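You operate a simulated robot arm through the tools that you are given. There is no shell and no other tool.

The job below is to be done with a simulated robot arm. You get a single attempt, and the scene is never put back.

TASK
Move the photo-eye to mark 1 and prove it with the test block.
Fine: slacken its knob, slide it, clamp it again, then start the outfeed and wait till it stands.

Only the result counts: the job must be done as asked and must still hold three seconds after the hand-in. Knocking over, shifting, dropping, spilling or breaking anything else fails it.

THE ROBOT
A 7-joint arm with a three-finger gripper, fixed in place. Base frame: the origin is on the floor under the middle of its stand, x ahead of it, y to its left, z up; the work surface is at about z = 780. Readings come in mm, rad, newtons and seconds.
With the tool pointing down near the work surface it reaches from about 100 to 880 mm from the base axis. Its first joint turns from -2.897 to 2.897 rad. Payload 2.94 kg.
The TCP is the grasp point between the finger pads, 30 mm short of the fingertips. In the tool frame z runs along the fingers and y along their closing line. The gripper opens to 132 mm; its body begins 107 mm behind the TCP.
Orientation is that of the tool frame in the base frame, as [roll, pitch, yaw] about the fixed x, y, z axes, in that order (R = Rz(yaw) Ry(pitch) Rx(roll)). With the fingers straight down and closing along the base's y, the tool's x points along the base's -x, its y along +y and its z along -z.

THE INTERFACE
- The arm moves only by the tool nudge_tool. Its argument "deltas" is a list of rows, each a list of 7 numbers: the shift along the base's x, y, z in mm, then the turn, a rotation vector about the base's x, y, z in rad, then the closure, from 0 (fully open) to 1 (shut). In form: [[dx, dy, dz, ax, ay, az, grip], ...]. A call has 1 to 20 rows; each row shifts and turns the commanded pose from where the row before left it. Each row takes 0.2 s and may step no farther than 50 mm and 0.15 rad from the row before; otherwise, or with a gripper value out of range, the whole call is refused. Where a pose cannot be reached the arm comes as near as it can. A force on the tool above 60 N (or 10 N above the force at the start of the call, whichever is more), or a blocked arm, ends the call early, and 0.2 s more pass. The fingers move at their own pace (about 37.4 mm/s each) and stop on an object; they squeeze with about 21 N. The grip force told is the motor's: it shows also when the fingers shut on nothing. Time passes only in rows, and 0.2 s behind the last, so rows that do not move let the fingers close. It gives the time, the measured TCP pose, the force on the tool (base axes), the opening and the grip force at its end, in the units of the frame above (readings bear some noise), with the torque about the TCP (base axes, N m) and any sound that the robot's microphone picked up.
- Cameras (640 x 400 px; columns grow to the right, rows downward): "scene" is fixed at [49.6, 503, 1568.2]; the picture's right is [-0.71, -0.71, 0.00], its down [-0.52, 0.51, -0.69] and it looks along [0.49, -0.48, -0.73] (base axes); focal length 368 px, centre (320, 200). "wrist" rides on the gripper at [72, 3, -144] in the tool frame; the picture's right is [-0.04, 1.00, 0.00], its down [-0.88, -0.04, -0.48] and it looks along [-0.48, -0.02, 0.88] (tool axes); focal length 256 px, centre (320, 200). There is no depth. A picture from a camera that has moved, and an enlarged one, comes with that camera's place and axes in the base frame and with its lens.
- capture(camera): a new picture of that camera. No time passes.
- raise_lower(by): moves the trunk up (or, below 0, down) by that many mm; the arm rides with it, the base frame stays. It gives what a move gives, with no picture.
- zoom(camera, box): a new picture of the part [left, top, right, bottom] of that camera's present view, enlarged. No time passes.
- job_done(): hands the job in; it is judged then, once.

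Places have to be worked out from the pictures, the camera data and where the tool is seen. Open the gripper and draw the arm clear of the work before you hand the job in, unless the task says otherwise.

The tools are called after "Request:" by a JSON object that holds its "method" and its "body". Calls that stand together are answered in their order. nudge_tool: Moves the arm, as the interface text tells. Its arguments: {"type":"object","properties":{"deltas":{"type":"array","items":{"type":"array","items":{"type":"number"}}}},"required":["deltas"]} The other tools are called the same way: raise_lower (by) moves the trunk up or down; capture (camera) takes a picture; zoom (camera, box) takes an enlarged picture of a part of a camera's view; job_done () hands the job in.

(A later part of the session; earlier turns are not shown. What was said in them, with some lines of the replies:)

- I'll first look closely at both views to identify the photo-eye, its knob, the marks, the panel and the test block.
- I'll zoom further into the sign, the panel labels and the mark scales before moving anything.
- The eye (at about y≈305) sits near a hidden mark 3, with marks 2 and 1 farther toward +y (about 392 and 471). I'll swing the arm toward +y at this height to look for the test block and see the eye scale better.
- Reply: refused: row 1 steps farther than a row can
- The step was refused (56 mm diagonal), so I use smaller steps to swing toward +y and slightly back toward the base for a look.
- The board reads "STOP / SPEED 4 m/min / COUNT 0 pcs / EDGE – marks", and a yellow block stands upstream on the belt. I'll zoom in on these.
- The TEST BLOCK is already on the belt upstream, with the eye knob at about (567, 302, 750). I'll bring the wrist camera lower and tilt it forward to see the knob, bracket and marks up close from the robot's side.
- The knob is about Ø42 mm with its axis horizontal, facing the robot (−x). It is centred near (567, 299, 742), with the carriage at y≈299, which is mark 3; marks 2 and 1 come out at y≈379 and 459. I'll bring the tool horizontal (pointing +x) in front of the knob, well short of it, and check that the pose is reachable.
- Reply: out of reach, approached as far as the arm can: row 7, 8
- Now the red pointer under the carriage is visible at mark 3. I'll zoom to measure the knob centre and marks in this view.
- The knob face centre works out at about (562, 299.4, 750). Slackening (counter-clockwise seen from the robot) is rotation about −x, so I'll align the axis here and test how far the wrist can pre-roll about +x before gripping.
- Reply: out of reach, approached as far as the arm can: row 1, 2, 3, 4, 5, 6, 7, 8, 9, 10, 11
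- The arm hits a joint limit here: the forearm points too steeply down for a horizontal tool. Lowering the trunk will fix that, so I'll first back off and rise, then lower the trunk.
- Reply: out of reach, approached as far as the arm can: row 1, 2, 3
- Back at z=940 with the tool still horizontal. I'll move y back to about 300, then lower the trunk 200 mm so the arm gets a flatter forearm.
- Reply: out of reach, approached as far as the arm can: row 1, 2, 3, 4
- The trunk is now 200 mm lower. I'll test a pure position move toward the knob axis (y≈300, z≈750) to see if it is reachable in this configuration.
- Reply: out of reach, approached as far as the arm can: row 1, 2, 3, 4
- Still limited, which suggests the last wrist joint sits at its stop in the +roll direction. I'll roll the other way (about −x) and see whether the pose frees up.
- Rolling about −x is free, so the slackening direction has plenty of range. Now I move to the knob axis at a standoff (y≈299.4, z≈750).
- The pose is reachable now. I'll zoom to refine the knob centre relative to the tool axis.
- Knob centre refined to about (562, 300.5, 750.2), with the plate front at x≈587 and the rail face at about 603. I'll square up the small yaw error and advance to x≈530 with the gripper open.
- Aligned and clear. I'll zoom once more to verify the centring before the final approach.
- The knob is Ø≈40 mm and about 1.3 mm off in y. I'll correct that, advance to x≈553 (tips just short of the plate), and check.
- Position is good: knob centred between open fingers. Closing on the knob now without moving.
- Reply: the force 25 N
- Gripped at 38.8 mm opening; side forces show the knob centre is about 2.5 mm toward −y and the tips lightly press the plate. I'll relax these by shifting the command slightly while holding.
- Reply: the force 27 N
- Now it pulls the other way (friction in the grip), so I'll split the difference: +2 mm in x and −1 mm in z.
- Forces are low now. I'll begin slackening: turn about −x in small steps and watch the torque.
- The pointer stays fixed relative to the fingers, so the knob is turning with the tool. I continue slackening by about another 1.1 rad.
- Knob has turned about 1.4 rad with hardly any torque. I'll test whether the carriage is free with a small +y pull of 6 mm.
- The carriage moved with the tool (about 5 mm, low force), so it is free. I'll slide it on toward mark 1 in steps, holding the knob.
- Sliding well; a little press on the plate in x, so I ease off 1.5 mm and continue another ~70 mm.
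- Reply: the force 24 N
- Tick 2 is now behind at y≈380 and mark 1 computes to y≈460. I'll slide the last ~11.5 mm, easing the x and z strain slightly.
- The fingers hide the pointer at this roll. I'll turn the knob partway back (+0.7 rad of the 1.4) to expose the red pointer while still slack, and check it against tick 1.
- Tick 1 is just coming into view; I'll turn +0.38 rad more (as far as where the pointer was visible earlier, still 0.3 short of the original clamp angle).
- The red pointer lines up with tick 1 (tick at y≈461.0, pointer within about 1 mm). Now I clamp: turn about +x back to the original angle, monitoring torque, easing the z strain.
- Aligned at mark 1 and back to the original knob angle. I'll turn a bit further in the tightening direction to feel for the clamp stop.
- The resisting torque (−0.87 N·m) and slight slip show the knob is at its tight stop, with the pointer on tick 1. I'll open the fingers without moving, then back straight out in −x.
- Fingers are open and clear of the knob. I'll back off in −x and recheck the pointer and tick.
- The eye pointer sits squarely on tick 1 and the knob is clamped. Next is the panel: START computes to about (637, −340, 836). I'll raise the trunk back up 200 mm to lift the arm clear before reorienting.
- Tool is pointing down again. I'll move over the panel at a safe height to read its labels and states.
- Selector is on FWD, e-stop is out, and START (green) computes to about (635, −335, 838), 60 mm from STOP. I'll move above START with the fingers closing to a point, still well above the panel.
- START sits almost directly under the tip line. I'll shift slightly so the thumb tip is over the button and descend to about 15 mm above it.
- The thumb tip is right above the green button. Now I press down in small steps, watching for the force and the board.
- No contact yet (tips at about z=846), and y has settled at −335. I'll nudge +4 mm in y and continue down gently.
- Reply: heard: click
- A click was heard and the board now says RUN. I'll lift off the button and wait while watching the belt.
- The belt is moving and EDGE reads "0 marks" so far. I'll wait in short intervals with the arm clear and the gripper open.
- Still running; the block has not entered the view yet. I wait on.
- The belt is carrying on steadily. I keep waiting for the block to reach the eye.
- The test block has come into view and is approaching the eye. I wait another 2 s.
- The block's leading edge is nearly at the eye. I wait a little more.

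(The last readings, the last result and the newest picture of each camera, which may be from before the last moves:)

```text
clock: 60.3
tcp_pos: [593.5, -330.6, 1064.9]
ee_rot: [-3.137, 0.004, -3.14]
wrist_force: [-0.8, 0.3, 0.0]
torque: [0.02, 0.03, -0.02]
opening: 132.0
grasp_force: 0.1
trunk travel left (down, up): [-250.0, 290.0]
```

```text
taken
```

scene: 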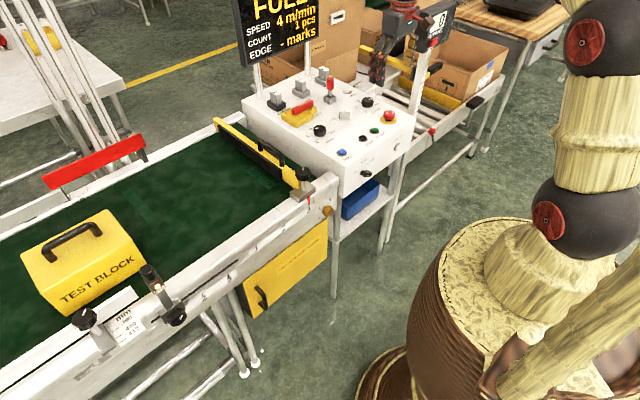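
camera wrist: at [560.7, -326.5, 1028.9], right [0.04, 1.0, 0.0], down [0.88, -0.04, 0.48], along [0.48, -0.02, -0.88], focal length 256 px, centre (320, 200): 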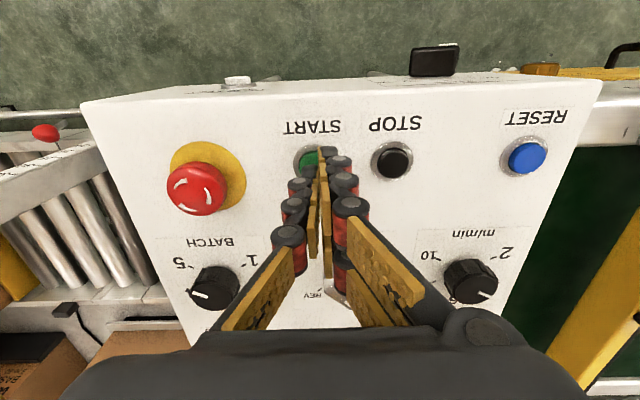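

The board now shows FULL, COUNT 1 pcs, and the eye's lamp is lit. I'll wait a moment more to see that the block stands still and the EDGE reading settles.

Request:
{"method": "nudge_tool", "body": {"deltas": [[0, 0, 0, 0, 0, 0, 0], [0, 0, 0, 0, 0, 0, 0], [0, 0, 0, 0, 0, 0, 0], [0, 0, 0, 0, 0, 0, 0], [0, 0, 0, 0, 0, 0, 0], [0, 0, 0, 0, 0, 0, 0], [0, 0, 0, 0, 0, 0, 0]]}}

Request:
{"method": "capture", "body": {"camera": "scene"}}

Request:
{"method": "zoom", "body": {"camera": "scene", "box": [230, 0, 330, 62]}}

Request:
{"method": "zoom", "body": {"camera": "scene", "box": [20, 200, 220, 360]}}

```text
clock: 61.9
tcp_pos: [592.2, -330.9, 1065.0]
ee_rot: [-3.139, 0.004, -3.14]
wrist_force: [-0.6, 0.1, 0.5]
torque: [-0.02, 0.05, 0.02]
opening: 132.1
grasp_force: 0.0
trunk travel left (down, up): [-250.0, 290.0]
```

```text
taken
```

scene: 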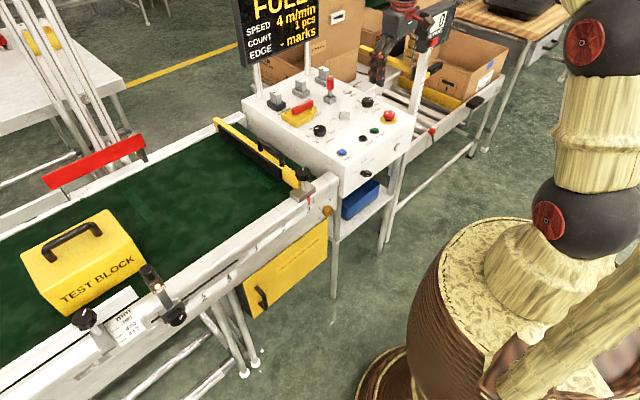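

```text
6.40 times, centred on (280, 31) of scene
camera zoom: at [49.6, 503.0, 1568.2], right [-0.71, -0.71, 0.0], down [-0.52, 0.51, -0.69], along [0.49, -0.48, -0.73], focal length 2356 px, centre (576, 1282)
```

zoom: 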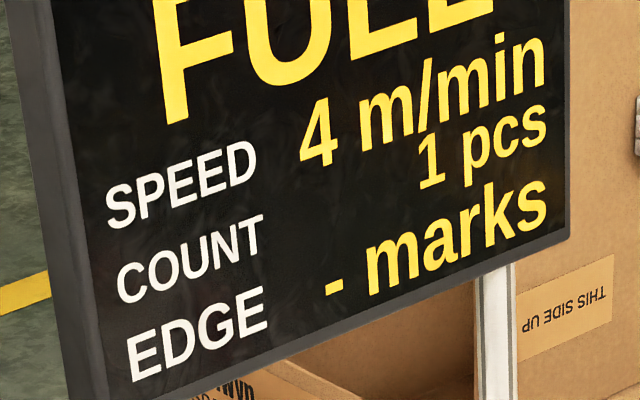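

```text
2.50 times, centred on (120, 280) of scene
camera zoom: at [49.6, 503.0, 1568.2], right [-0.71, -0.71, 0.0], down [-0.52, 0.51, -0.69], along [0.49, -0.48, -0.73], focal length 920 px, centre (820, 0)
```

zoom: 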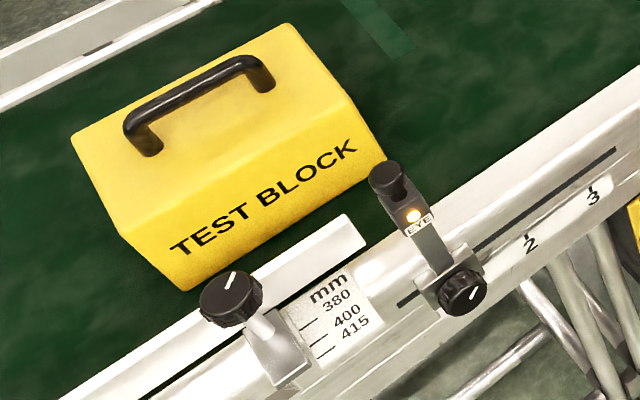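

The board shows FULL with COUNT 1, the eye lamp is lit, and the block stands with its edge at the eye on mark 1, unchanged between two pictures. I'll draw the open arm up and back, clear of the panel and belt.

Request:
{"method": "nudge_tool", "body": {"deltas": [[-20, 10, 30, 0, 0, 0, 0], [-30, 20, 20, 0, 0, 0, 0], [-30, 30, 0, 0, 0, 0, 0], [-30, 35, 0, 0, 0, 0, 0], [-30, 35, 0, 0, 0, 0, 0], [0, 45, 0, 0, 0, 0, 0], [0, 45, 0, 0, 0, 0, 0], [0, 0, 0, 0, 0, 0, 0]]}}

Request:
{"method": "capture", "body": {"camera": "scene"}}

Request:
{"method": "capture", "body": {"camera": "wrist"}}

```text
clock: 63.7
tcp_pos: [454.6, -108.6, 1115.3]
ee_rot: [-3.14, 0.002, -3.14]
wrist_force: [-1.1, -0.5, -0.5]
torque: [0.0, -0.04, -0.01]
opening: 132.0
grasp_force: 0.1
trunk travel left (down, up): [-250.0, 290.0]
```

```text
taken
```

scene: 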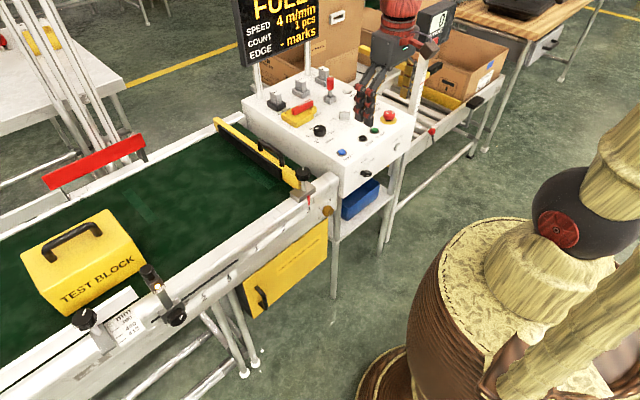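

```text
taken
camera wrist: at [381.7, -105.0, 1259.1], right [0.04, 1.0, 0.0], down [0.88, -0.04, 0.48], along [0.48, -0.02, -0.88], focal length 256 px, centre (320, 200)
```

wrist: 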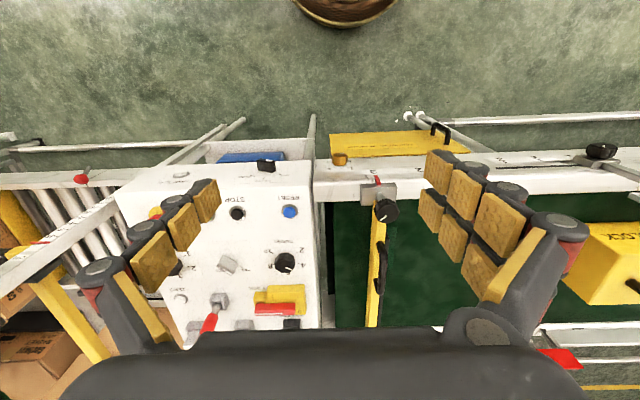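

The block still stands at the eye (board FULL, 1 pcs), the eye is clamped on mark 1, nothing else has been disturbed, and the arm is open and clear. Handing in.

Request:
{"method": "job_done", "body": {}}

```text
The job is handed in.
```

The photo-eye is on mark 1, clamped again, and the test block has run up to it and stopped there. I have handed the job in.

- **Moving the eye:** I slackened its knob about 1.4 rad and slid the carriage from mark 3 to mark 1. The red pointer lines up with the mark 1 tick to within about 1 mm.
- **Clamping:** I turned the knob back until it resisted at its original angle, with about 0.9 N·m felt. I did not test the clamp by pushing on the eye.
- **Proving it:** I pressed START; there was a click and the board showed RUN. About ten seconds later the eye lamp lit and the board changed to FULL with a count of 1. The block has not moved since.

The board's EDGE line reads "- marks", as it did before the run. It read "0 marks" while the belt was moving, so I did not use it as confirmation.

The gripper is open, and I saw nothing else knocked or moved. The arm is raised and drawn back clear of the panel and the belt.
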